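You operate a simulated robot arm through the tools that you are given. There is no shell and no other tool. Be economical: measure what you need, move in short steps, check, and stop when the job is done.

The job below is to be done with a simulated two-armed robot. You get a single attempt, and the scene is never put back.

JOB
Top up the gluer tray, roll glue on the narrow green board and press the purple-faced block on it.
Fine: tray to its line or a little over, valve shut, nothing spilt; gap stays at THIN; bed wound right through and left there; block square; the other blocks and boards stay dry.

The check looks at the end state, three seconds after you hand in, the way a careful person would. Anything else that was tipped, shoved, dropped, spilled or broken makes it a failure.

ROBOT AND FRAMES
Two 7-joint arms with two-finger parallel grippers on one trunk, on a base that drives. Base frame: it is fixed to the floor where the robot stands at the start and does not move with it; the origin is under the middle of the robot, x ahead of it, y to its left, z up; the surface under the hand at the start is at about z = 0.88. Units: m, rad, N and s.
The left shoulder is at the start at [0.07, 0.163, 1.395], the right one opposite. With the tool pointing down near the work surface each hand reaches from about 0.24 to 0.84 m from the robot's upright axis, wherever it stands, measured 20 degrees to its own side. Places, roughly: black selector of the gluer [0.3, 0.2, 1]; board [0.4, 0.1, 0.9]; gluer [0.4, 0.2, 0.8]; grey bed of the gluer [0.4, 0.1, 0.9]; handwheel of the gluer [0.2, 0.2, 0.8]; narrow blue board [0, 1.5, 0.75]; narrow brown board [0.25, 1.75, 1.25]; teal-faced block [0.25, 1.25, 0.75]; yellow valve of the glue tank [0.6, 0, 1.1]. Payload 3.43 kg a hand.
The TCP of each hand is the grasp point between the finger pads, 0.034 m short of the fingertips. In the tool frame z runs along the fingers and y along their closing line. Largest opening 0.128 m; finger width 0.024, thickness 0.012; the body of the gripper, 0.048 by 0.13 m, starts 0.096 m behind the TCP.
Orientation is told as [roll, pitch, yaw] about the base's x, y, z axes, in that order, counted from this pose: with the fingers straight down and closing along the base's y, the tool's x points along the base's -x, its y along +y and its z along -z.

CONTROLS
- The arms move only by the tool apply_moves. It takes "left_commands", "right_commands" or both (then of equal length, played together; a hand with none holds still); each is a list of rows, each a list of 3 entries, a list of its own where there are three numbers: the opening, from 0 (shut) to 1 (fully open), then the shift along the tool's x, y, z in m, then the turn, a rotation vector about the tool's x, y, z in rad. In form: [[fingers, [dx, dy, dz], [wx, wy, wz]], ...]. A call has 1 to 10 rows; each row is the pose to reach, as a shift and turn from the pose commanded when the call began, along the tool's axes at that moment. A row lasts 0.2 s, in which the tool goes at most 0.05 m and 0.15 rad; a call with a longer step from one row to the next is refused whole, and so is a gripper value outside its range. Where a pose cannot be reached the arm comes as near as it can. A force on the tool above 40 N (or 10 N above the force at the start of the call, whichever is more), or a blocked arm, ends the call early, and 0.2 s more pass. The fingers move at their own pace (about 0.153 m/s each) and stop on an object; they squeeze with about 42 N. The grip force told is the motor's: it shows also when the fingers shut on nothing. Time passes only in rows, and 0.2 s behind the last, so rows that repeat a pose let the fingers close. The reply holds the time, the measured pose of the TCP, the force on the tool along the base axes, the opening and the grip force, in the units named above and with some noise, with the torque about the TCP (base axes, N m) and any sound that the robot's microphone picked up, and new pictures: "show" is both (left out), scene, wrist or none (wrist: the cameras of the hands that moved).
- Cameras (640 x 400 px; columns grow to the right, rows downward): "scene" is now at [0.1259, 0.0256, 1.6048]; the picture's right is [0.33, -0.94, 0.00], its down [-0.70, -0.24, -0.67] and it looks along [0.64, 0.22, -0.74] (base axes); focal length 214 px, centre (320, 200). "left" rides on the left gripper at [0.076, 0.011, -0.16] in its tool frame; the picture's right is [-0.15, 0.99, 0.00], its down [-0.88, -0.13, -0.46] and it looks along [-0.45, -0.07, 0.89] (tool axes); focal length 234 px, centre (320, 200). "right" rides on the right gripper at [0.076, -0.011, -0.16] in its tool frame; the picture's right is [0.15, 0.99, 0.00], its down [-0.88, 0.13, -0.46] and it looks along [-0.45, 0.07, 0.89] (tool axes); focal length 234 px, centre (320, 200). There is no depth. A picture from a camera that has moved, and an enlarged one, comes with that camera's place and axes in the base frame and with its lens.
- lift_body(by): slides the trunk up (or, below 0, down) by that many m; the arms and the scene camera ride with it, the base frame stays. It gives what a move gives, with no picture.
- base_move(legs): drives the robot by 1 to 6 legs, each [ahead, left, turn to the left] in m, m and rad, along the robot's own axes; the way and the turn of a leg run together, so that a leg with both is an arc; at most 1.5 m and 3.142 rad a leg. The arms and the cameras ride along, it lands a little off, and it stops where it bumps. It gives what a move gives, and a new picture of the scene camera.
- aim_head(pan, tilt): turns the head with the scene camera to pan (to the left, within 1.501 rad either way) and tilt (down, from -0.506 to 1.204), counted from straight ahead of the robot. It gives what a move gives, and a new picture of the scene camera.
- close_up(camera, box): a new picture of the part [left, top, right, bottom] of that camera's present view, enlarged. It takes no simulated time.
- hand_in(): hands the job in; it is judged then, once.

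Go step by step. Nothing tells you exact positions but the pictures and the camera data: compare them with the known pose of the tool, close in by small moves and look again before you grip or let go. The budget is 120 turns and 260 pictures, counting those below and the enlarged ones. Unless the task says otherwise, let go and move clear before handing in, and close with one line.

The tools are called after "Call:" as name(argument=value, ...) on one line, values as JSON. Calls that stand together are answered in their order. apply_moves: Moves the arms, as the interface text tells. Its arguments: {"type":"object","properties":{"left_commands":{"type":"array","items":{"type":"array"}},"right_commands":{"type":"array","items":{"type":"array"}},"show":{"type":"string","enum":["both","scene","wrist","none"]}},"required":[]} The other tools are called the same way: lift_body (by) slides the trunk up or down; base_move (legs) drives the base; aim_head (pan, tilt) turns the head that bears the scene camera; close_up (camera, box) takes an enlarged picture of a part of a camera's view; hand_in () hands the job in.

At the start:

```text
clock: 0.0
left_eef_pos: [0.4099, 0.1664, 1.3983]
left_ee_rot: [-0.004, -0.001, 0.002]
left_ft_force: [-1.0, -0.3, 0.0]
left_wrist_torque: [-0.02, -0.03, 0.0]
left_gripper_width: 0.1281
left_gripper_force: 0.0
right_eef_pos: [0.4258, -0.1137, 1.3302]
right_ee_rot: [0.0, -0.001, 0.001]
right_ft_force: [-0.3, 0.0, -0.1]
right_wrist_torque: [0.02, 0.02, 0.0]
right_gripper_width: 0.1281
right_gripper_force: 0.0
trunk travel left (down, up): [-0.875, 0.065]
robot x, y, heading: [-0.0022, -0.0017, -0.001]
head pan, tilt: [0.337, 0.833]
```

scene: 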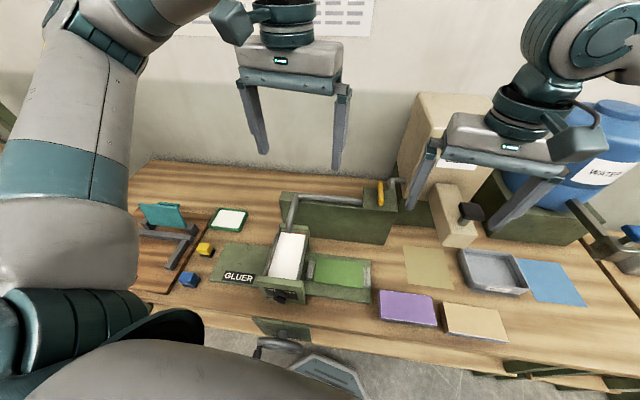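
right: 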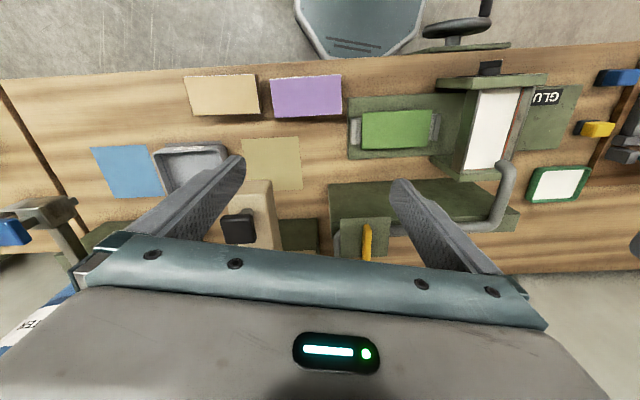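
left: 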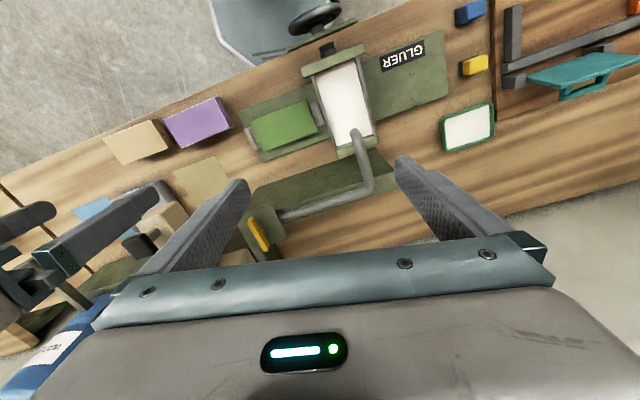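

I see the gluer with a green board on its bed, a tray on top, a glue tank with a yellow valve, and a handwheel at the front edge. I take enlarged looks first.

Call:
close_up(camera="scene", box=[200, 170, 400, 320])

Call:
close_up(camera="left", box=[220, 0, 480, 260])

Call:
close_up(camera="right", box=[320, 0, 600, 270])

Call:
aim_head(pan=0.35, tilt=1.2)

```text
2.67 times, centred on (300, 245) of scene
camera zoom: at [0.1259, 0.0256, 1.6048], right [0.33, -0.94, 0.0], down [-0.7, -0.24, -0.67], along [0.64, 0.22, -0.74], focal length 572 px, centre (373, 80)
```

zoom: 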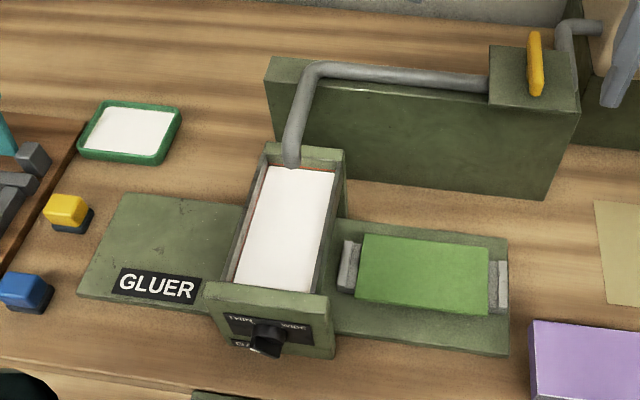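

```text
1.54 times, centred on (350, 130) of left
camera zoom: at [0.3321, 0.1762, 1.5582], right [0.15, 0.99, 0.0], down [0.88, -0.13, 0.46], along [0.45, -0.07, -0.89], focal length 360 px, centre (274, 308)
```

zoom: 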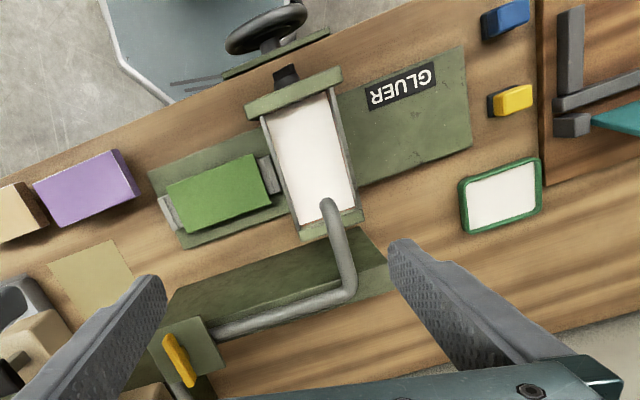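

```text
1.48 times, centred on (460, 135) of right
camera zoom: at [0.3501, -0.1245, 1.4901], right [-0.15, 0.99, 0.0], down [0.88, 0.13, 0.46], along [0.45, 0.07, -0.89], focal length 347 px, centre (113, 296)
```

zoom: 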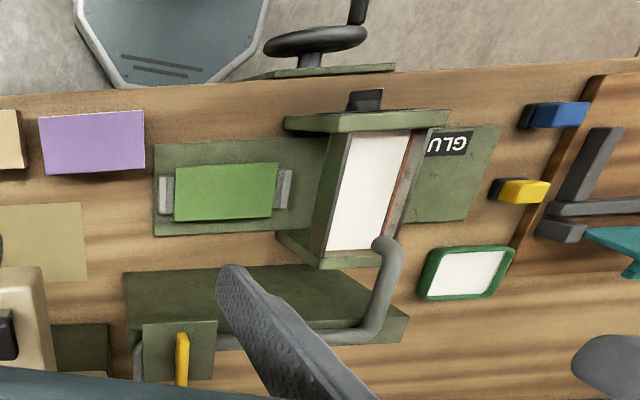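

```text
clock: 0.8
left_eef_pos: [0.4095, 0.1664, 1.3992]
left_ee_rot: [-0.003, 0.0, 0.002]
left_ft_force: [0.2, 0.4, 0.1]
left_wrist_torque: [-0.02, 0.0, -0.03]
left_gripper_width: 0.128
left_gripper_force: 0.0
right_eef_pos: [0.4267, -0.1126, 1.3313]
right_ee_rot: [0.0, 0.001, 0.0]
right_ft_force: [-0.2, 0.0, -0.5]
right_wrist_torque: [-0.02, -0.01, 0.03]
right_gripper_width: 0.1281
right_gripper_force: 0.1
trunk travel left (down, up): [-0.875, 0.065]
robot x, y, heading: [0.0013, -0.0014, -0.003]
head pan, tilt: [0.351, 1.201]
camera scene: at [0.1038, 0.0186, 1.5798], right [0.34, -0.94, 0.0], down [-0.88, -0.32, -0.36], along [0.34, 0.12, -0.93], focal length 214 px, centre (320, 200)
```

scene: 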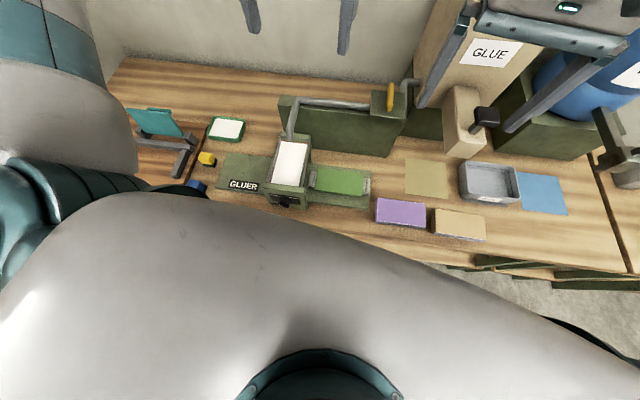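

The green board on the bed, purple and tan blocks, tank with yellow valve are visible. I look closer and around to rule out look-alikes.

Call:
aim_head(pan=1.3, tilt=0.6)

Call:
aim_head(pan=-0.6, tilt=0.7)

Call:
aim_head(pan=0.1, tilt=0.9)

Call:
close_up(camera="scene", box=[150, 130, 350, 270])

Call:
close_up(camera="scene", box=[320, 100, 560, 270])

```text
clock: 2.1
left_eef_pos: [0.4093, 0.166, 1.3991]
left_ee_rot: [-0.002, 0.0, 0.002]
left_ft_force: [1.2, 0.2, -0.6]
left_wrist_torque: [0.0, -0.02, -0.03]
left_gripper_width: 0.1279
left_gripper_force: 0.1
right_eef_pos: [0.4266, -0.1137, 1.3305]
right_ee_rot: [-0.001, 0.0, -0.001]
right_ft_force: [-0.4, -0.3, 0.5]
right_wrist_torque: [-0.01, 0.02, -0.02]
right_gripper_width: 0.1279
right_gripper_force: 0.0
trunk travel left (down, up): [-0.875, 0.065]
robot x, y, heading: [-0.0026, 0.0004, 0.0]
head pan, tilt: [1.3, 0.6]
camera scene: at [0.075, 0.0845, 1.6243], right [0.96, -0.27, 0.0], down [-0.15, -0.54, -0.82], along [0.22, 0.79, -0.57], focal length 214 px, centre (320, 200)
```

scene: 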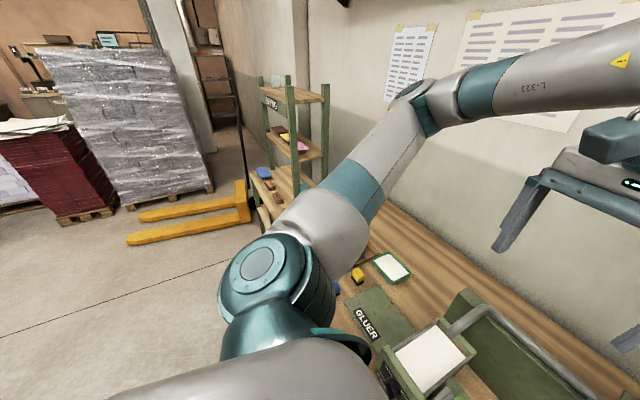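

```text
clock: 4.0
left_eef_pos: [0.4081, 0.1654, 1.3976]
left_ee_rot: [-0.001, 0.0, 0.002]
left_ft_force: [-0.1, -0.3, -0.5]
left_wrist_torque: [0.01, -0.03, 0.03]
left_gripper_width: 0.1278
left_gripper_force: 0.0
right_eef_pos: [0.4257, -0.1142, 1.3298]
right_ee_rot: [0.0, -0.001, 0.001]
right_ft_force: [0.0, -0.4, 1.0]
right_wrist_torque: [0.02, -0.01, -0.02]
right_gripper_width: 0.1282
right_gripper_force: 0.1
trunk travel left (down, up): [-0.875, 0.065]
robot x, y, heading: [0.0019, 0.0005, 0.0]
head pan, tilt: [-0.6, 0.7]
camera scene: at [0.1214, -0.0485, 1.6157], right [-0.56, -0.83, 0.0], down [-0.53, 0.36, -0.76], along [0.63, -0.43, -0.64], focal length 214 px, centre (320, 200)
```

scene: 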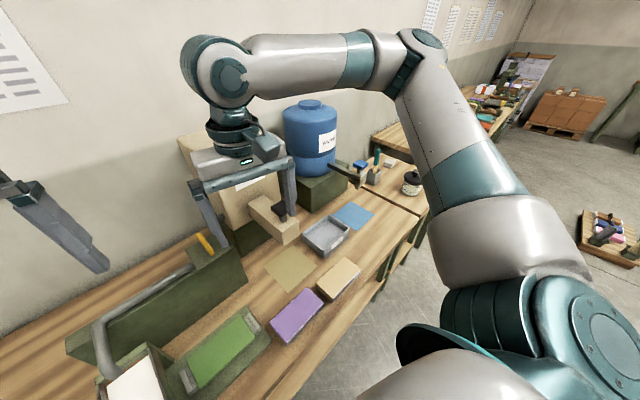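

```text
clock: 5.0
left_eef_pos: [0.4092, 0.167, 1.3976]
left_ee_rot: [-0.001, -0.001, 0.001]
left_ft_force: [-0.5, 0.3, -0.9]
left_wrist_torque: [-0.01, 0.0, -0.02]
left_gripper_width: 0.128
left_gripper_force: 0.0
right_eef_pos: [0.4267, -0.1137, 1.3316]
right_ee_rot: [-0.002, 0.0, 0.0]
right_ft_force: [0.9, 0.9, 1.0]
right_wrist_torque: [-0.03, 0.01, 0.0]
right_gripper_width: 0.1281
right_gripper_force: 0.0
trunk travel left (down, up): [-0.875, 0.065]
robot x, y, heading: [0.0005, -0.0035, -0.004]
head pan, tilt: [0.099, 0.901]
camera scene: at [0.1264, 0.0068, 1.5996], right [0.1, -1.0, 0.0], down [-0.78, -0.08, -0.62], along [0.62, 0.06, -0.78], focal length 214 px, centre (320, 200)
```

scene: 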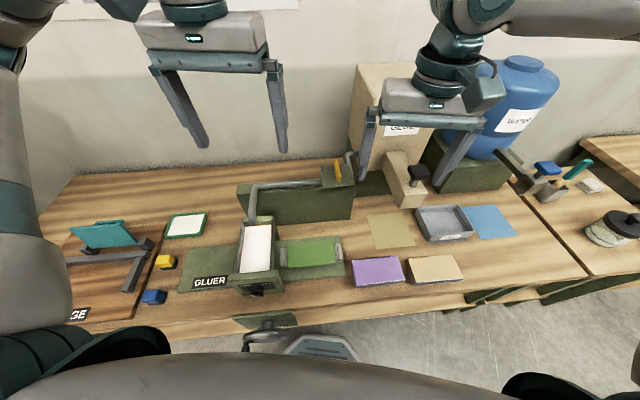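

```text
2.86 times, centred on (250, 200) of scene
camera zoom: at [0.1264, 0.0068, 1.5996], right [0.1, -1.0, 0.0], down [-0.78, -0.08, -0.62], along [0.62, 0.06, -0.78], focal length 613 px, centre (520, 200)
```

zoom: 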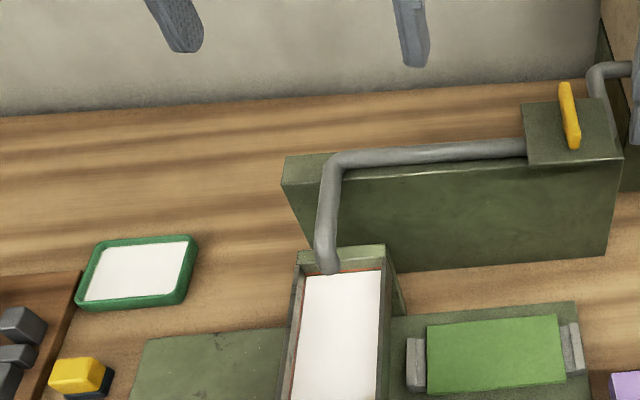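

```text
2.35 times, centred on (440, 185) of scene
camera zoom: at [0.1264, 0.0068, 1.5996], right [0.1, -1.0, 0.0], down [-0.78, -0.08, -0.62], along [0.62, 0.06, -0.78], focal length 505 px, centre (38, 235)
```

zoom: 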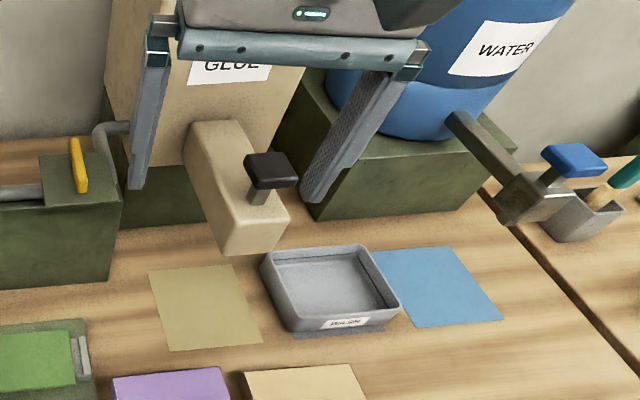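

The yellow lever lies across the pipe (shut presumably) at about (0.65, 0, 1.1). I bring the left hand's camera nearer to the tray, selector and handwheel.

Call:
apply_moves(left_commands=[[1, [0.0275, 0.014, 0.0375], [0, 0, 0]], [1, [0.055, 0.028, 0.075], [0, 0, 0]], [1, [0.0825, 0.042, 0.1125], [0, 0, 0]], [1, [0.11, 0.055, 0.15], [0, 0, 0]], [1, [0.11, 0.055, 0.15], [0, 0, 0]]], show="wrist")

Call:
close_up(camera="left", box=[200, 0, 440, 180])

```text
clock: 6.2
left_eef_pos: [0.3611, 0.2159, 1.2712]
left_ee_rot: [0.0, 0.001, -0.001]
left_ft_force: [0.0, 0.3, 0.5]
left_wrist_torque: [-0.01, -0.04, 0.01]
left_gripper_width: 0.1281
left_gripper_force: 0.0
left hand out of reach, approached as far as the arm can: row 3, 4, 5
right_eef_pos: [0.426, -0.114, 1.3298]
right_ee_rot: [0.0, 0.0, 0.001]
right_ft_force: [0.2, 0.6, -1.0]
right_wrist_torque: [0.0, 0.04, 0.01]
right_gripper_width: 0.1279
right_gripper_force: 0.1
trunk travel left (down, up): [-0.875, 0.065]
robot x, y, heading: [0.0021, -0.0006, 0.002]
head pan, tilt: [0.099, 0.901]
camera left: at [0.2837, 0.226, 1.4301], right [0.15, 0.99, 0.0], down [0.88, -0.13, 0.46], along [0.45, -0.07, -0.89], focal length 234 px, centre (320, 200)
```

left: 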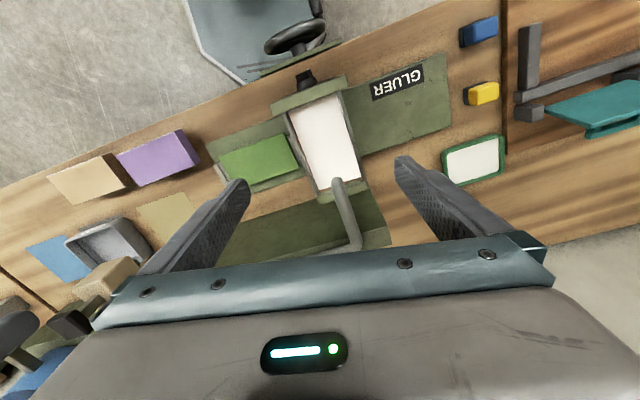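

```text
2.22 times, centred on (320, 90) of left
camera zoom: at [0.2837, 0.226, 1.4301], right [0.15, 0.99, 0.0], down [0.88, -0.13, 0.46], along [0.45, -0.07, -0.89], focal length 520 px, centre (320, 444)
```

zoom: 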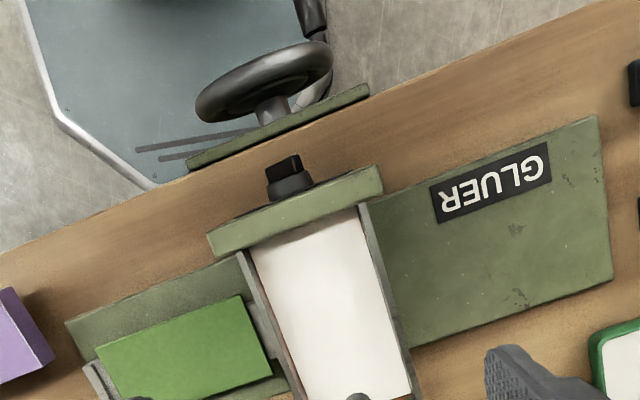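

I zoom the scene camera on the tray to judge level and line, and take a view of the valve.

Call:
close_up(camera="scene", box=[225, 205, 300, 300])

Call:
close_up(camera="scene", box=[300, 140, 380, 200])

Call:
close_up(camera="left", box=[270, 60, 380, 200])

Call:
close_up(camera="right", box=[320, 190, 420, 270])

```text
4.21 times, centred on (262, 252) of scene
camera zoom: at [0.1264, 0.0071, 1.5995], right [0.1, -0.99, 0.0], down [-0.78, -0.08, -0.62], along [0.62, 0.06, -0.78], focal length 903 px, centre (562, -21)
```

zoom: 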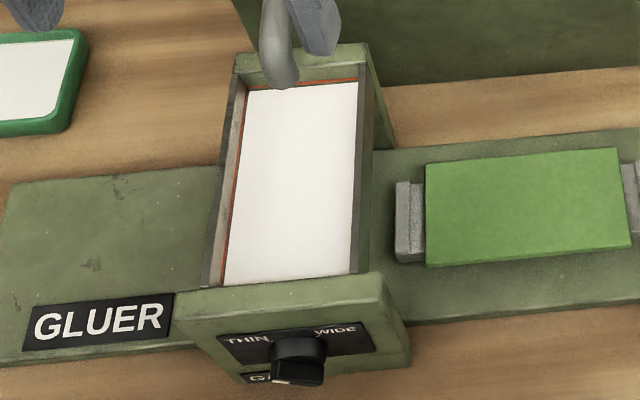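

```text
6.67 times, centred on (340, 170) of scene
camera zoom: at [0.1264, 0.0071, 1.5995], right [0.1, -0.99, 0.0], down [-0.78, -0.08, -0.62], along [0.62, 0.06, -0.78], focal length 1430 px, centre (187, 400)
```

zoom: 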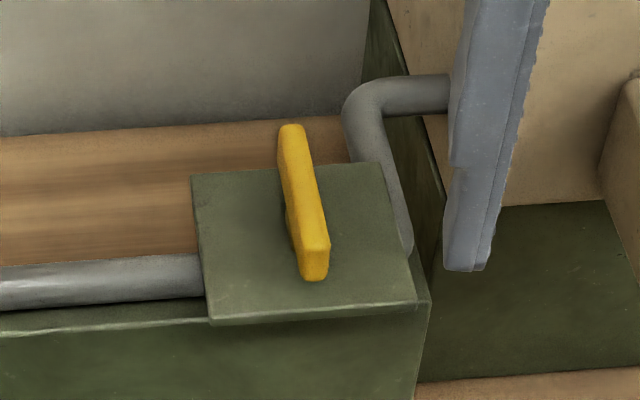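

```text
2.86 times, centred on (325, 130) of left
camera zoom: at [0.2837, 0.226, 1.4301], right [0.15, 0.99, 0.0], down [0.88, -0.13, 0.46], along [0.45, -0.07, -0.89], focal length 669 px, centre (306, 400)
```

zoom: 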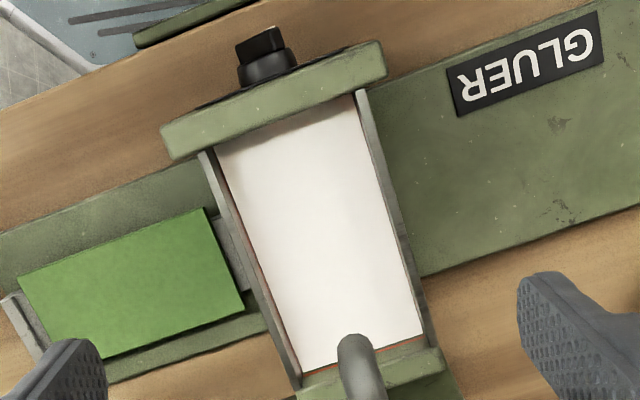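

```text
5.00 times, centred on (370, 230) of right
camera zoom: at [0.35, -0.1244, 1.4901], right [-0.15, 0.99, 0.0], down [0.88, 0.13, 0.46], along [0.45, 0.07, -0.89], focal length 1171 px, centre (70, 50)
```

zoom: 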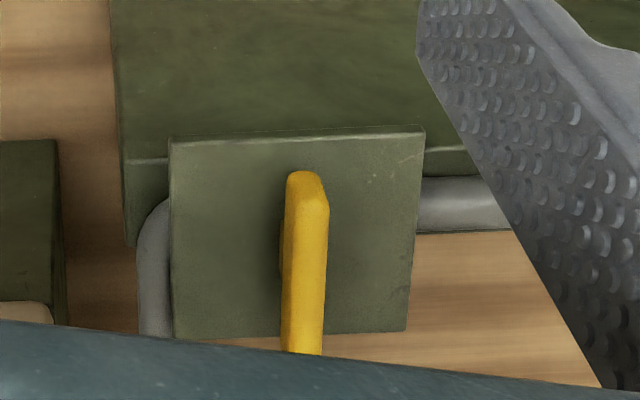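

Call:
close_up(camera="scene", box=[246, 218, 274, 236])

Call:
close_up(camera="scene", box=[245, 255, 275, 300])

Call:
close_up(camera="left", box=[300, 150, 350, 200])

```text
16.00 times, centred on (260, 227) of scene
camera zoom: at [0.1264, 0.0071, 1.5995], right [0.1, -0.99, 0.0], down [-0.78, -0.08, -0.62], along [0.62, 0.06, -0.78], focal length 3432 px, centre (1280, -232)
```

zoom: 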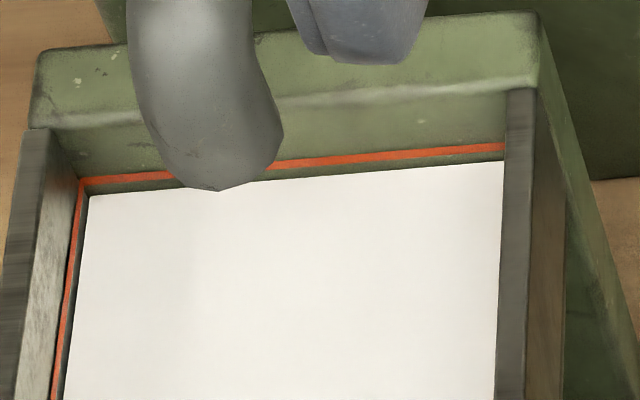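

```text
8.89 times, centred on (260, 278) of scene
camera zoom: at [0.1264, 0.0071, 1.5995], right [0.1, -0.99, 0.0], down [-0.78, -0.08, -0.62], along [0.62, 0.06, -0.78], focal length 1906 px, centre (853, -489)
```

zoom: 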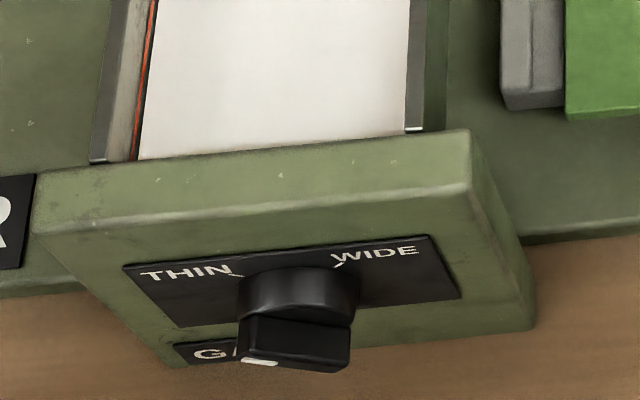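

```text
8.00 times, centred on (325, 175) of left
camera zoom: at [0.2837, 0.226, 1.4301], right [0.15, 0.99, 0.0], down [0.88, -0.13, 0.46], along [0.45, -0.07, -0.89], focal length 1873 px, centre (280, 400)
```

zoom: 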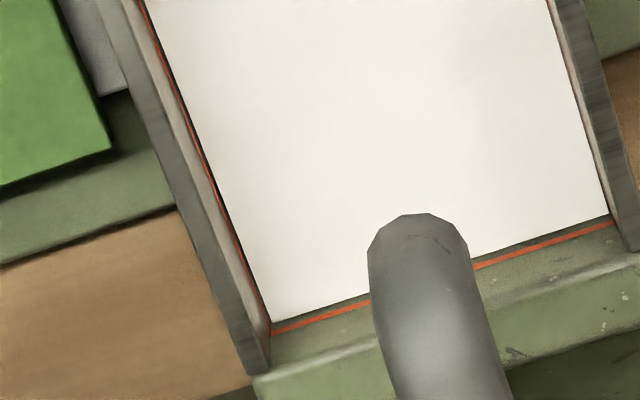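

Level is ~5 mm under the red line; knob mark points to THIN. I move the right hand above the yellow lever and look.

Call:
apply_moves(right_commands=[[1, [-0.03, 0.019, 0.01], [0, 0, 0]], [1, [-0.062, 0.038, 0.02], [0, 0, 0]], [1, [-0.094, 0.057, 0.03], [0, 0, 0]], [1, [-0.126, 0.076, 0.045], [0, 0, 0]], [1, [-0.158, 0.095, 0.06], [0, 0, 0]], [1, [-0.19, 0.112, 0.07], [0, 0, 0]], [1, [-0.19, 0.112, 0.07], [0, 0, 0]]])

Call:
close_up(camera="right", box=[220, 80, 420, 240])

```text
clock: 7.8
left_eef_pos: [0.3607, 0.2151, 1.2717]
left_ee_rot: [-0.002, 0.001, 0.001]
left_ft_force: [-0.8, -0.1, 0.3]
left_wrist_torque: [0.02, -0.06, 0.02]
left_gripper_width: 0.1277
left_gripper_force: 0.0
right_eef_pos: [0.6172, -0.002, 1.2597]
right_ee_rot: [0.0, 0.001, 0.0]
right_ft_force: [-1.0, 0.4, 0.3]
right_wrist_torque: [-0.02, -0.02, 0.02]
right_gripper_width: 0.1279
right_gripper_force: 0.0
trunk travel left (down, up): [-0.875, 0.065]
robot x, y, heading: [0.0046, -0.0014, -0.0]
head pan, tilt: [0.099, 0.901]
camera scene: at [0.1259, 0.0064, 1.5996], right [0.1, -1.0, 0.0], down [-0.78, -0.08, -0.62], along [0.62, 0.06, -0.78], focal length 214 px, centre (320, 200)
camera right: at [0.5406, -0.0121, 1.4201], right [-0.15, 0.99, 0.0], down [0.88, 0.13, 0.46], along [0.45, 0.07, -0.89], focal length 234 px, centre (320, 200)
```

scene: 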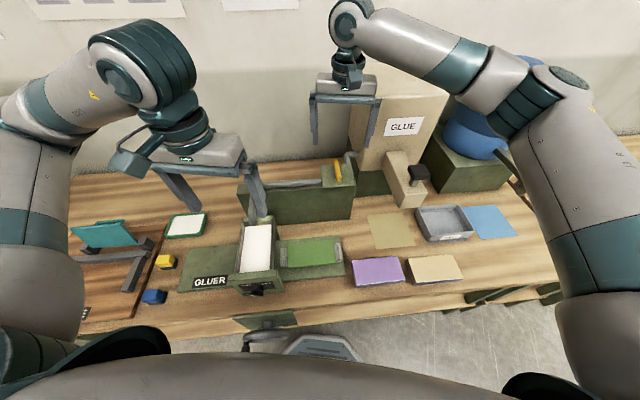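
right: 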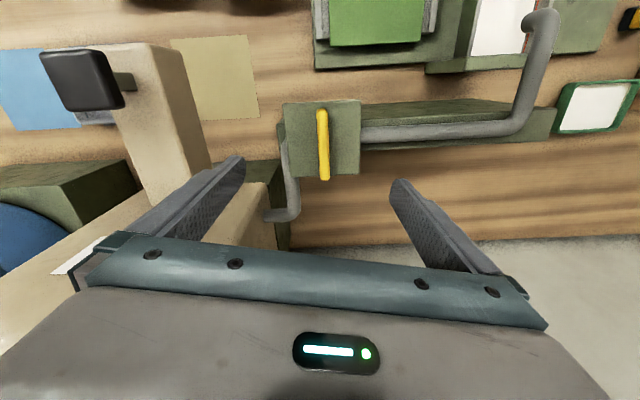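

```text
2.50 times, centred on (320, 160) of right
camera zoom: at [0.5406, -0.0121, 1.4201], right [-0.15, 0.99, 0.0], down [0.88, 0.13, 0.46], along [0.45, 0.07, -0.89], focal length 585 px, centre (320, 300)
```

zoom: 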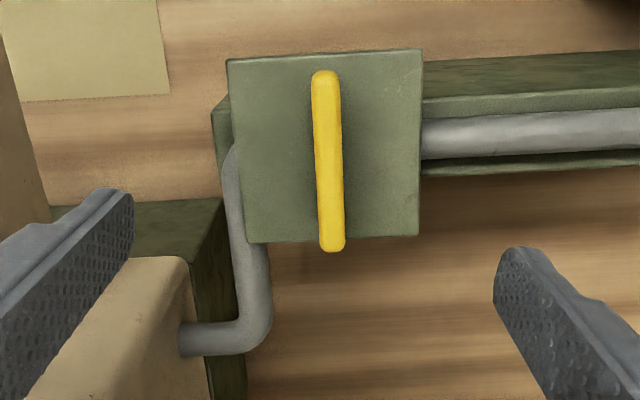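

Lever: centre about (0.606, 0.002), top about z 1.15, whole bench yawed about +0.15 rad. I turn the right hand to match and lower onto the lever, still open.

Call:
apply_moves(right_commands=[[0.6, [0.011, 0.005, 0.0], [0, 0, -0.14]], [0.6, [0.011, 0.005, 0.03], [0, 0, -0.14]], [0.6, [0.011, 0.005, 0.06], [0, 0, -0.14]], [0.6, [0.011, 0.005, 0.075], [0, 0, -0.14]], [0.6, [0.011, 0.005, 0.085], [0, 0, -0.14]], [0.6, [0.011, 0.005, 0.085], [0, 0, -0.14]]])

Call:
close_up(camera="right", box=[220, 80, 420, 240])

Call:
close_up(camera="scene", box=[300, 130, 380, 190])

```text
clock: 9.2
left_eef_pos: [0.3606, 0.2159, 1.2697]
left_ee_rot: [-0.002, 0.001, 0.001]
left_ft_force: [0.4, -0.7, -0.3]
left_wrist_torque: [-0.01, -0.01, -0.01]
left_gripper_width: 0.128
left_gripper_force: 0.1
right_eef_pos: [0.6058, 0.0041, 1.175]
right_ee_rot: [0.001, 0.0, 0.14]
right_ft_force: [-0.4, -0.8, 1.0]
right_wrist_torque: [-0.01, 0.01, 0.01]
right_gripper_width: 0.077
right_gripper_force: 0.2
trunk travel left (down, up): [-0.875, 0.065]
robot x, y, heading: [0.0, 0.0023, -0.001]
head pan, tilt: [0.099, 0.901]
camera scene: at [0.1266, 0.0069, 1.5995], right [0.1, -1.0, 0.0], down [-0.78, -0.08, -0.62], along [0.62, 0.06, -0.78], focal length 214 px, centre (320, 200)
camera right: at [0.5311, -0.0179, 1.3348], right [-0.28, 0.96, 0.0], down [0.85, 0.25, 0.46], along [0.44, 0.13, -0.89], focal length 234 px, centre (320, 200)
```

scene: 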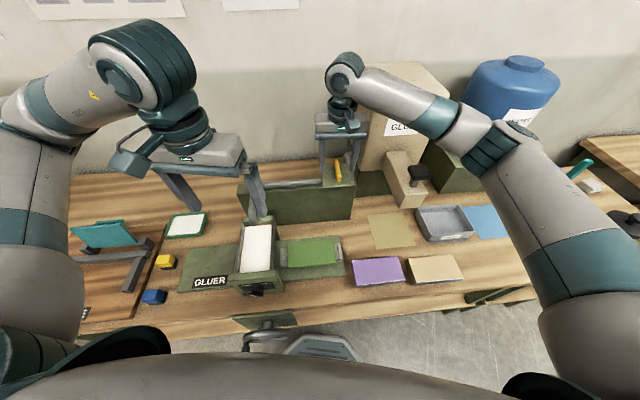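
right: 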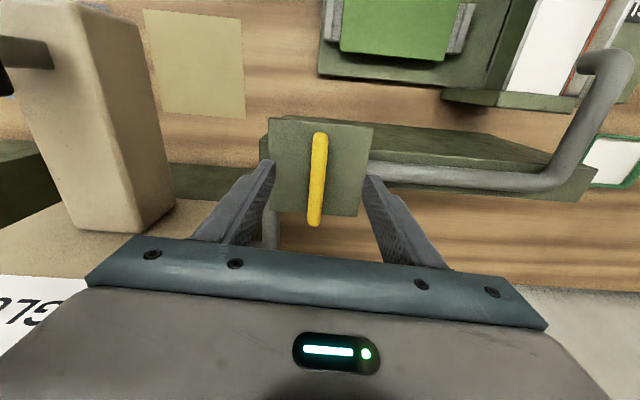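

```text
2.50 times, centred on (320, 160) of right
camera zoom: at [0.5311, -0.0179, 1.3348], right [-0.28, 0.96, 0.0], down [0.85, 0.25, 0.46], along [0.44, 0.13, -0.89], focal length 585 px, centre (320, 300)
```

zoom: 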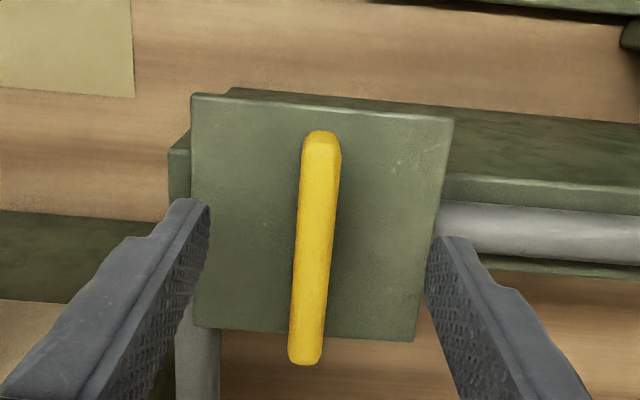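

```text
6.67 times, centred on (340, 160) of scene
camera zoom: at [0.1266, 0.0069, 1.5995], right [0.1, -1.0, 0.0], down [-0.78, -0.08, -0.62], along [0.62, 0.06, -0.78], focal length 1430 px, centre (187, 467)
```

zoom: 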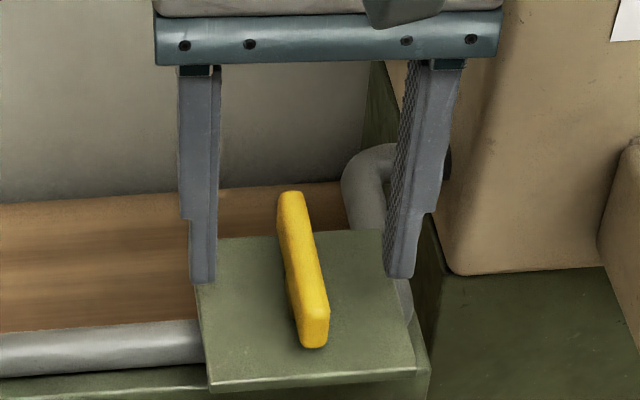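

Fingers straddle the lever. I lower slightly and close on it.

Call:
apply_moves(right_commands=[[0.6, [0.0, 0.0, 0.008], [0, 0, -0.04]], [0.3, [0.0, 0.0, 0.008], [0, 0, -0.04]], [0.05, [0.0, 0.0, 0.008], [0, 0, -0.04]], [0.05, [0.0, 0.0, 0.008], [0, 0, -0.04]]])

Call:
close_up(camera="right", box=[220, 80, 420, 240])

```text
clock: 10.2
left_eef_pos: [0.3609, 0.2138, 1.2694]
left_ee_rot: [0.001, 0.004, 0.002]
left_ft_force: [-0.5, 0.5, -0.4]
left_wrist_torque: [-0.01, 0.01, 0.05]
left_gripper_width: 0.128
left_gripper_force: 0.0
right_eef_pos: [0.6062, 0.0018, 1.1678]
right_ee_rot: [-0.001, 0.0, 0.179]
right_ft_force: [0.9, -8.6, -0.8]
right_wrist_torque: [-0.2, -0.7, -0.03]
right_gripper_width: 0.0128
right_gripper_force: 44.6
trunk travel left (down, up): [-0.875, 0.065]
robot x, y, heading: [-0.0, 0.0011, 0.004]
head pan, tilt: [0.099, 0.901]
camera scene: at [0.1268, 0.0051, 1.5995], right [0.1, -1.0, 0.0], down [-0.78, -0.08, -0.62], along [0.62, 0.06, -0.78], focal length 214 px, centre (320, 200)
camera right: at [0.5328, -0.0227, 1.3268], right [-0.32, 0.95, 0.0], down [0.84, 0.28, 0.46], along [0.43, 0.15, -0.89], focal length 234 px, centre (320, 200)
```

scene: 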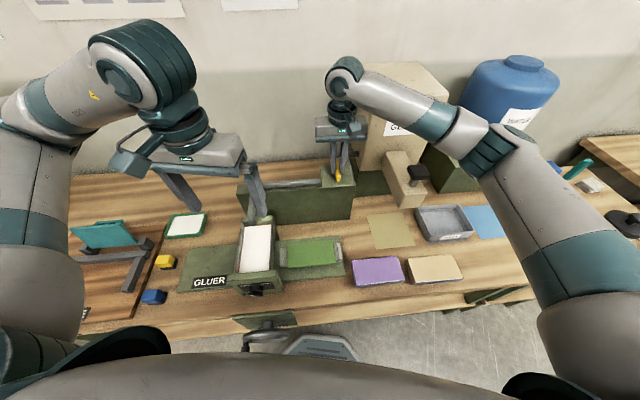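
right: 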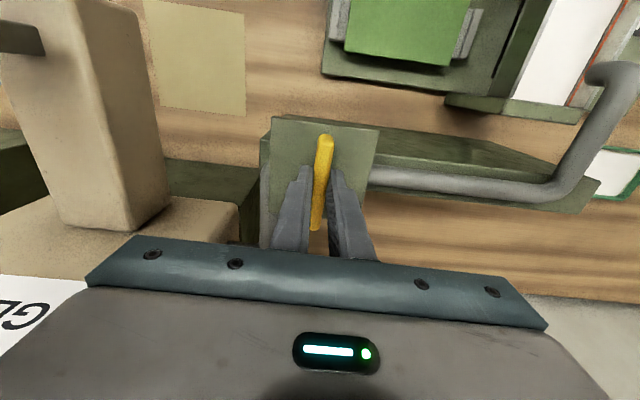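

```text
2.50 times, centred on (320, 160) of right
camera zoom: at [0.5328, -0.0227, 1.3268], right [-0.32, 0.95, 0.0], down [0.84, 0.28, 0.46], along [0.43, 0.15, -0.89], focal length 585 px, centre (320, 300)
```

zoom: 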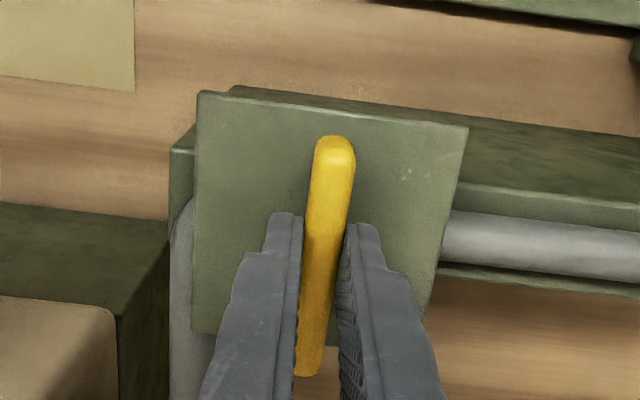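

Gripped. I turn it a little counter-clockwise and feel the torque, watching the tray.

Call:
apply_moves(right_commands=[[0.05, [0, 0, 0], [0, 0, -0.12]], [0.05, [0, 0, 0], [0, 0, -0.24]], [0.05, [0, 0, 0], [0, 0, -0.36]]])

Call:
close_up(camera="scene", box=[235, 212, 285, 250])

```text
clock: 11.0
left_eef_pos: [0.3606, 0.2139, 1.2706]
left_ee_rot: [-0.001, 0.001, -0.001]
left_ft_force: [0.4, 0.3, -0.4]
left_wrist_torque: [0.03, 0.01, -0.01]
left_gripper_width: 0.1279
left_gripper_force: 0.2
right_eef_pos: [0.6049, 0.0014, 1.1669]
right_ee_rot: [0.0, -0.001, 0.539]
right_ft_force: [-1.6, -10.9, -0.3]
right_wrist_torque: [-0.89, 0.31, -1.97]
right_gripper_width: 0.021
right_gripper_force: 44.5
trunk travel left (down, up): [-0.875, 0.065]
robot x, y, heading: [0.0022, 0.0015, 0.001]
head pan, tilt: [0.099, 0.901]
camera scene: at [0.126, 0.0046, 1.5996], right [0.1, -1.0, 0.0], down [-0.78, -0.08, -0.62], along [0.62, 0.06, -0.78], focal length 214 px, centre (320, 200)
camera right: at [0.5454, -0.0472, 1.3268], right [-0.63, 0.77, 0.0], down [0.69, 0.56, 0.46], along [0.35, 0.29, -0.89], focal length 234 px, centre (320, 200)
```

scene: 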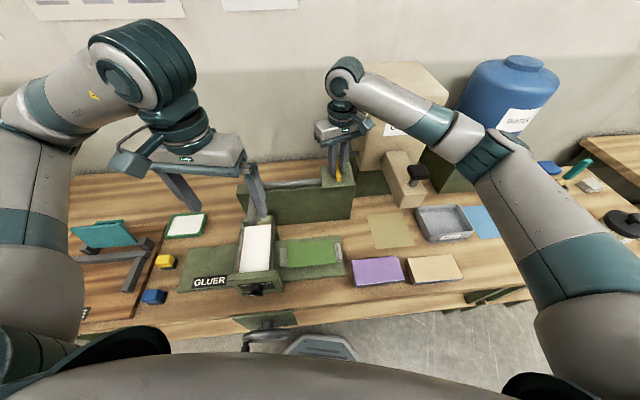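
right: 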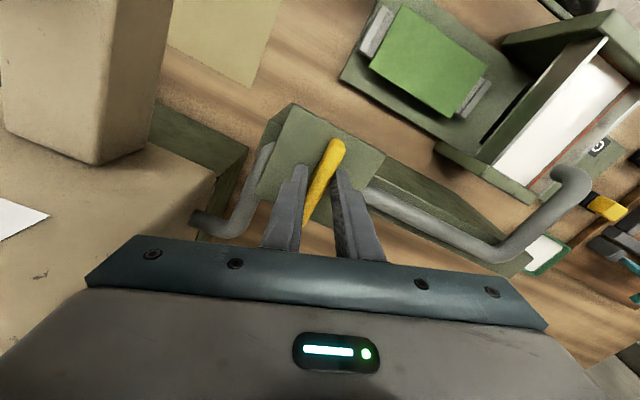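

```text
10.53 times, centred on (260, 231) of scene
camera zoom: at [0.126, 0.0046, 1.5996], right [0.1, -1.0, 0.0], down [-0.78, -0.08, -0.62], along [0.62, 0.06, -0.78], focal length 2258 px, centre (952, -126)
```

zoom: 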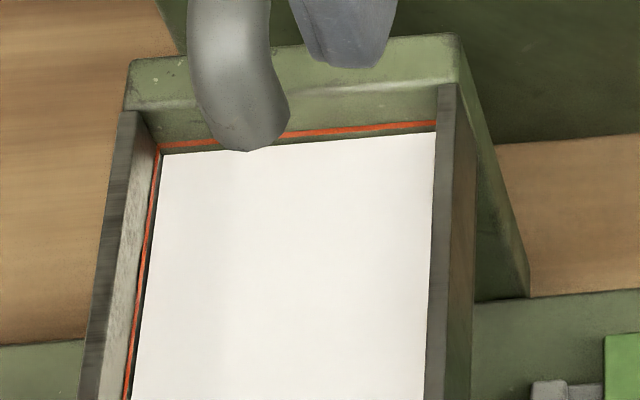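

That way is blocked by a stop, so the valve opens clockwise. I go back and turn the other way a bit.

Call:
apply_moves(right_commands=[[0.05, [0, 0, 0], [0, 0, 0.14]], [0.05, [0, 0, 0], [0, 0, 0.28]], [0.05, [0, 0, 0], [0, 0, 0.42]], [0.05, [0, 0, 0], [0, 0, 0.56]], [0.05, [0, 0, 0], [0, 0, 0.7]]])

Call:
close_up(camera="scene", box=[235, 212, 285, 250])

```text
clock: 12.2
left_eef_pos: [0.3617, 0.2147, 1.2701]
left_ee_rot: [0.0, 0.003, 0.002]
left_ft_force: [-0.4, 0.2, -0.6]
left_wrist_torque: [0.04, 0.02, 0.0]
left_gripper_width: 0.128
left_gripper_force: 0.0
right_eef_pos: [0.6072, 0.0016, 1.1678]
right_ee_rot: [0.002, 0.0, -0.162]
right_ft_force: [13.1, -7.6, 4.7]
right_wrist_torque: [-0.55, -1.32, 0.02]
right_gripper_width: 0.0129
right_gripper_force: 44.5
trunk travel left (down, up): [-0.875, 0.065]
robot x, y, heading: [0.0004, -0.0018, 0.004]
head pan, tilt: [0.099, 0.901]
camera scene: at [0.1288, 0.0054, 1.5995], right [0.1, -0.99, 0.0], down [-0.78, -0.08, -0.62], along [0.62, 0.06, -0.78], focal length 214 px, centre (320, 200)
camera right: at [0.5301, 0.0039, 1.3268], right [0.02, 1.0, 0.0], down [0.89, -0.02, 0.46], along [0.46, -0.01, -0.89], focal length 234 px, centre (320, 200)
```

scene: 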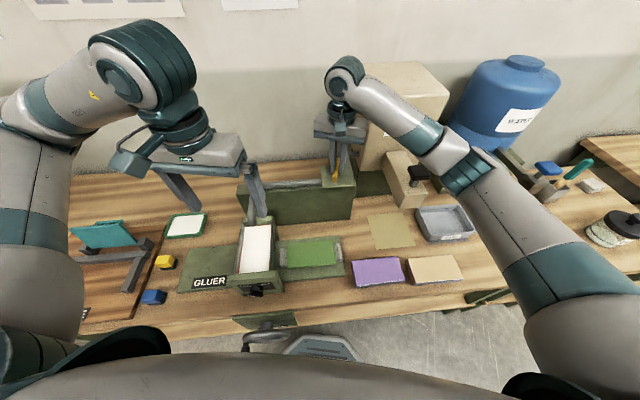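
right: 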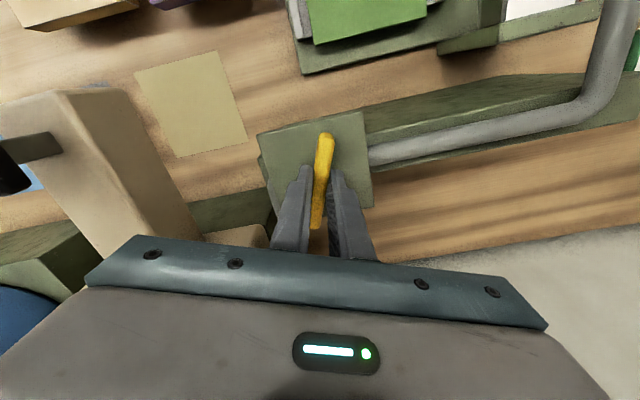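

```text
10.53 times, centred on (260, 231) of scene
camera zoom: at [0.1288, 0.0054, 1.5995], right [0.1, -0.99, 0.0], down [-0.78, -0.08, -0.62], along [0.62, 0.06, -0.78], focal length 2258 px, centre (952, -126)
```

zoom: 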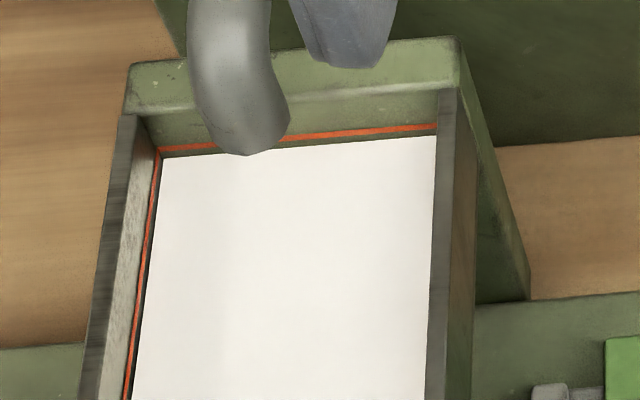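

The lever now follows clockwise; no flow seen yet. I turn further in small steps.

Call:
apply_moves(right_commands=[[0.05, [0, 0, 0], [0, 0, 0.14]], [0.05, [0, 0, 0], [0, 0, 0.28]]], show="none")

Call:
close_up(camera="scene", box=[235, 212, 285, 250])

```text
clock: 12.8
left_eef_pos: [0.3629, 0.2164, 1.2707]
left_ee_rot: [-0.001, 0.003, 0.001]
left_ft_force: [-0.3, 0.2, 0.2]
left_wrist_torque: [0.01, 0.02, 0.04]
left_gripper_width: 0.1281
left_gripper_force: 0.0
right_eef_pos: [0.6068, 0.0034, 1.1677]
right_ee_rot: [0.002, 0.002, -0.441]
right_ft_force: [18.1, -2.5, 9.8]
right_wrist_torque: [-0.7, -1.33, 0.0]
right_gripper_width: 0.0127
right_gripper_force: 44.8
trunk travel left (down, up): [-0.875, 0.065]
robot x, y, heading: [0.0025, 0.0026, -0.003]
head pan, tilt: [0.099, 0.901]
```

```text
10.53 times, centred on (260, 231) of scene
camera zoom: at [0.129, 0.0065, 1.5994], right [0.1, -0.99, 0.0], down [-0.78, -0.08, -0.62], along [0.62, 0.06, -0.78], focal length 2258 px, centre (952, -126)
```

zoom: 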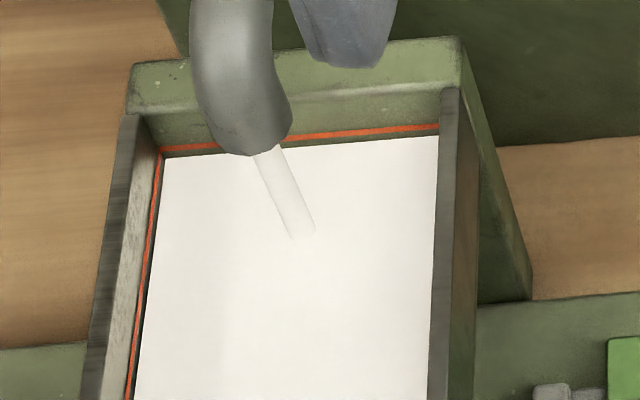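

Glue flows thinly. I hold here a short while and watch the level.

Call:
apply_moves(right_commands=[[0.05, [0, 0, 0], [0, 0, 0]], [0.05, [0, 0, 0], [0, 0, 0]], [0.05, [0, 0, 0], [0, 0, 0]], [0.05, [0, 0, 0], [0, 0, 0]], [0.05, [0, 0, 0], [0, 0, 0]]], show="none")

Call:
close_up(camera="scene", box=[235, 212, 285, 250])

```text
clock: 14.0
left_eef_pos: [0.3626, 0.2164, 1.2709]
left_ee_rot: [-0.002, 0.002, 0.001]
left_ft_force: [0.2, -0.5, -0.9]
left_wrist_torque: [-0.02, 0.02, 0.01]
left_gripper_width: 0.1279
left_gripper_force: 0.1
right_eef_pos: [0.6067, 0.0044, 1.1669]
right_ee_rot: [0.002, 0.0, -0.44]
right_ft_force: [24.4, -0.6, 21.6]
right_wrist_torque: [-0.01, -0.28, -0.01]
right_gripper_width: 0.013
right_gripper_force: 45.2
trunk travel left (down, up): [-0.875, 0.065]
robot x, y, heading: [-0.0004, -0.0002, -0.003]
head pan, tilt: [0.099, 0.901]
```

```text
10.53 times, centred on (260, 231) of scene
camera zoom: at [0.1291, 0.0068, 1.5994], right [0.1, -0.99, 0.0], down [-0.78, -0.08, -0.62], along [0.62, 0.06, -0.78], focal length 2258 px, centre (952, -126)
```

zoom: 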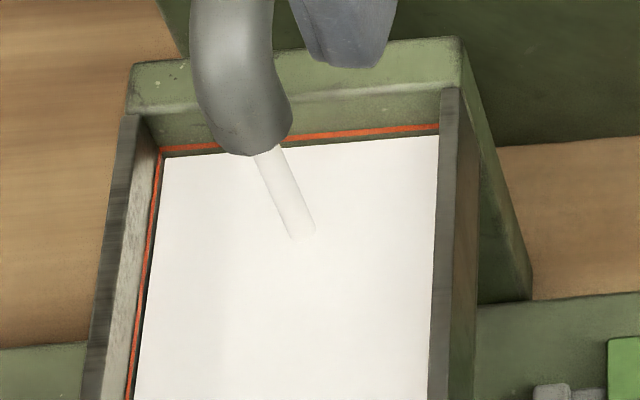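

Level rises very slowly and side force builds up; I relax the position a little and open further.

Call:
apply_moves(right_commands=[[0.05, [-0.0027, 0.0013, -0.002], [0, 0, 0.0]], [0.05, [-0.0027, 0.0013, -0.002], [0, 0, 0.14]], [0.05, [-0.0027, 0.0013, -0.002], [0, 0, 0.2]], [0.05, [-0.0027, 0.0013, -0.002], [0, 0, 0.2]]], show="none")

Call:
close_up(camera="scene", box=[235, 212, 285, 250])

```text
clock: 15.0
left_eef_pos: [0.3613, 0.2164, 1.2706]
left_ee_rot: [-0.002, 0.002, 0.0]
left_ft_force: [0.3, -0.3, -0.4]
left_wrist_torque: [-0.02, -0.03, 0.01]
left_gripper_width: 0.128
left_gripper_force: 0.0
right_eef_pos: [0.6077, 0.0045, 1.168]
right_ee_rot: [-0.004, 0.003, -0.64]
right_ft_force: [1.3, 1.0, -9.5]
right_wrist_torque: [0.29, -0.46, -0.01]
right_gripper_width: 0.013
right_gripper_force: 44.9
trunk travel left (down, up): [-0.875, 0.065]
robot x, y, heading: [0.0016, 0.0027, -0.0]
head pan, tilt: [0.099, 0.901]
```

```text
10.53 times, centred on (260, 231) of scene
camera zoom: at [0.1276, 0.0075, 1.5991], right [0.1, -0.99, 0.0], down [-0.78, -0.08, -0.62], along [0.62, 0.06, -0.78], focal length 2258 px, centre (952, -126)
```

zoom: 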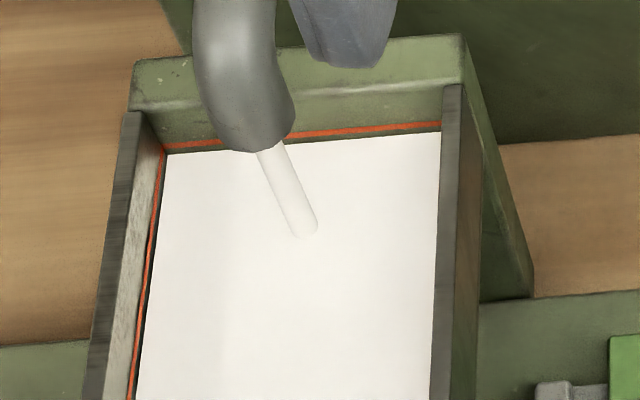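

Good, forces are small and the stream is thicker. I hold two seconds.

Call:
apply_moves(right_commands=[[0.05, [0, 0, 0], [0, 0, 0]], [0.05, [0, 0, 0], [0, 0, 0]], [0.05, [0, 0, 0], [0, 0, 0]], [0.05, [0, 0, 0], [0, 0, 0]], [0.05, [0, 0, 0], [0, 0, 0]], [0.05, [0, 0, 0], [0, 0, 0]], [0.05, [0, 0, 0], [0, 0, 0]], [0.05, [0, 0, 0], [0, 0, 0]], [0.05, [0, 0, 0], [0, 0, 0]], [0.05, [0, 0, 0], [0, 0, 0]]], show="none")

Call:
close_up(camera="scene", box=[246, 218, 274, 236])

```text
clock: 16.9
left_eef_pos: [0.3614, 0.2156, 1.2712]
left_ee_rot: [-0.002, 0.003, 0.001]
left_ft_force: [-0.6, -0.6, 0.0]
left_wrist_torque: [0.03, -0.01, 0.01]
left_gripper_width: 0.1278
left_gripper_force: 0.1
right_eef_pos: [0.6083, 0.0045, 1.1669]
right_ee_rot: [-0.003, 0.005, -0.638]
right_ft_force: [1.3, 2.1, -7.3]
right_wrist_torque: [0.02, -1.08, 0.0]
right_gripper_width: 0.0128
right_gripper_force: 45.4
trunk travel left (down, up): [-0.875, 0.065]
robot x, y, heading: [-0.0016, -0.0009, -0.0]
head pan, tilt: [0.099, 0.901]
stopped in row 9 (right hand): the force on the tool passed its limit at 40 N (the readings are from after the stop); the commanded pose is now the measured one
```

```text
16.00 times, centred on (260, 227) of scene
camera zoom: at [0.1274, 0.0076, 1.6001], right [0.1, -0.99, 0.0], down [-0.78, -0.08, -0.62], along [0.62, 0.06, -0.78], focal length 3432 px, centre (1280, -232)
```

zoom: 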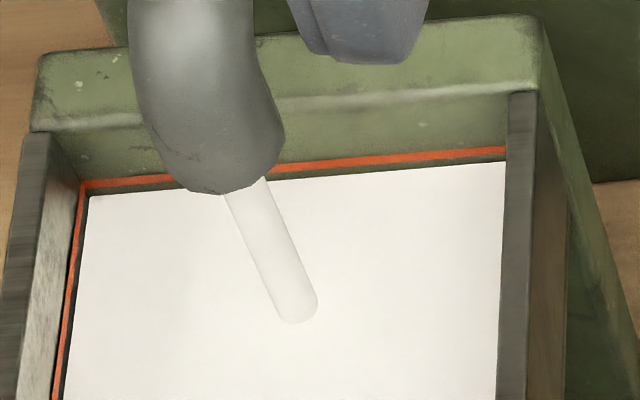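

Level gained roughly a third of the gap. I loosen the fingers (staying around the lever) to avoid force build-up and wait.

Call:
apply_moves(right_commands=[[0.25, [0, 0, 0], [0, 0, 0]], [0.25, [0, 0, 0], [0, 0, 0]], [0.25, [0, 0, 0], [0, 0, 0]], [0.25, [0, 0, 0], [0, 0, 0]], [0.25, [0, 0, 0], [0, 0, 0]], [0.25, [0, 0, 0], [0, 0, 0]], [0.25, [0, 0, 0], [0, 0, 0]], [0.25, [0, 0, 0], [0, 0, 0]], [0.25, [0, 0, 0], [0, 0, 0]], [0.25, [0, 0, 0], [0, 0, 0]]], show="none")

Call:
close_up(camera="scene", box=[246, 218, 274, 236])

Call:
close_up(camera="right", box=[220, 80, 420, 240])

```text
clock: 19.1
left_eef_pos: [0.3606, 0.2154, 1.2703]
left_ee_rot: [-0.003, 0.002, 0.002]
left_ft_force: [-0.8, 0.4, 0.0]
left_wrist_torque: [-0.01, 0.01, -0.03]
left_gripper_width: 0.1283
left_gripper_force: 0.1
right_eef_pos: [0.6064, 0.0045, 1.1665]
right_ee_rot: [-0.004, 0.004, -0.639]
right_ft_force: [-0.1, 0.4, 0.6]
right_wrist_torque: [0.01, -0.01, -0.04]
right_gripper_width: 0.0319
right_gripper_force: 0.0
trunk travel left (down, up): [-0.875, 0.065]
robot x, y, heading: [0.0011, -0.0032, -0.001]
head pan, tilt: [0.099, 0.901]
```

```text
16.00 times, centred on (260, 227) of scene
camera zoom: at [0.1263, 0.007, 1.5995], right [0.1, -0.99, 0.0], down [-0.78, -0.08, -0.62], along [0.62, 0.06, -0.78], focal length 3432 px, centre (1280, -232)
```

zoom: 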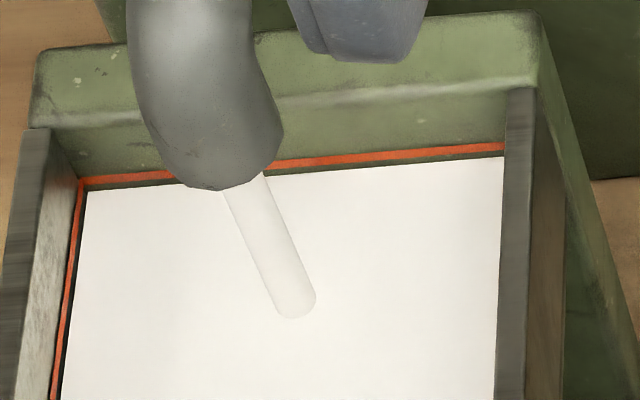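

```text
2.50 times, centred on (320, 160) of right
camera zoom: at [0.5397, 0.0403, 1.3276], right [0.47, 0.88, 0.0], down [0.79, -0.42, 0.45], along [0.4, -0.22, -0.89], focal length 585 px, centre (320, 300)
```

zoom: 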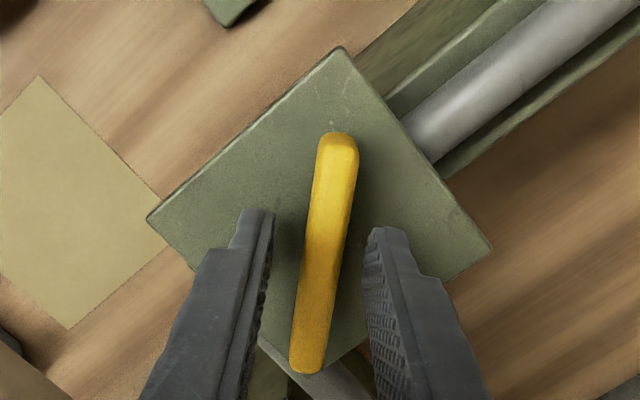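

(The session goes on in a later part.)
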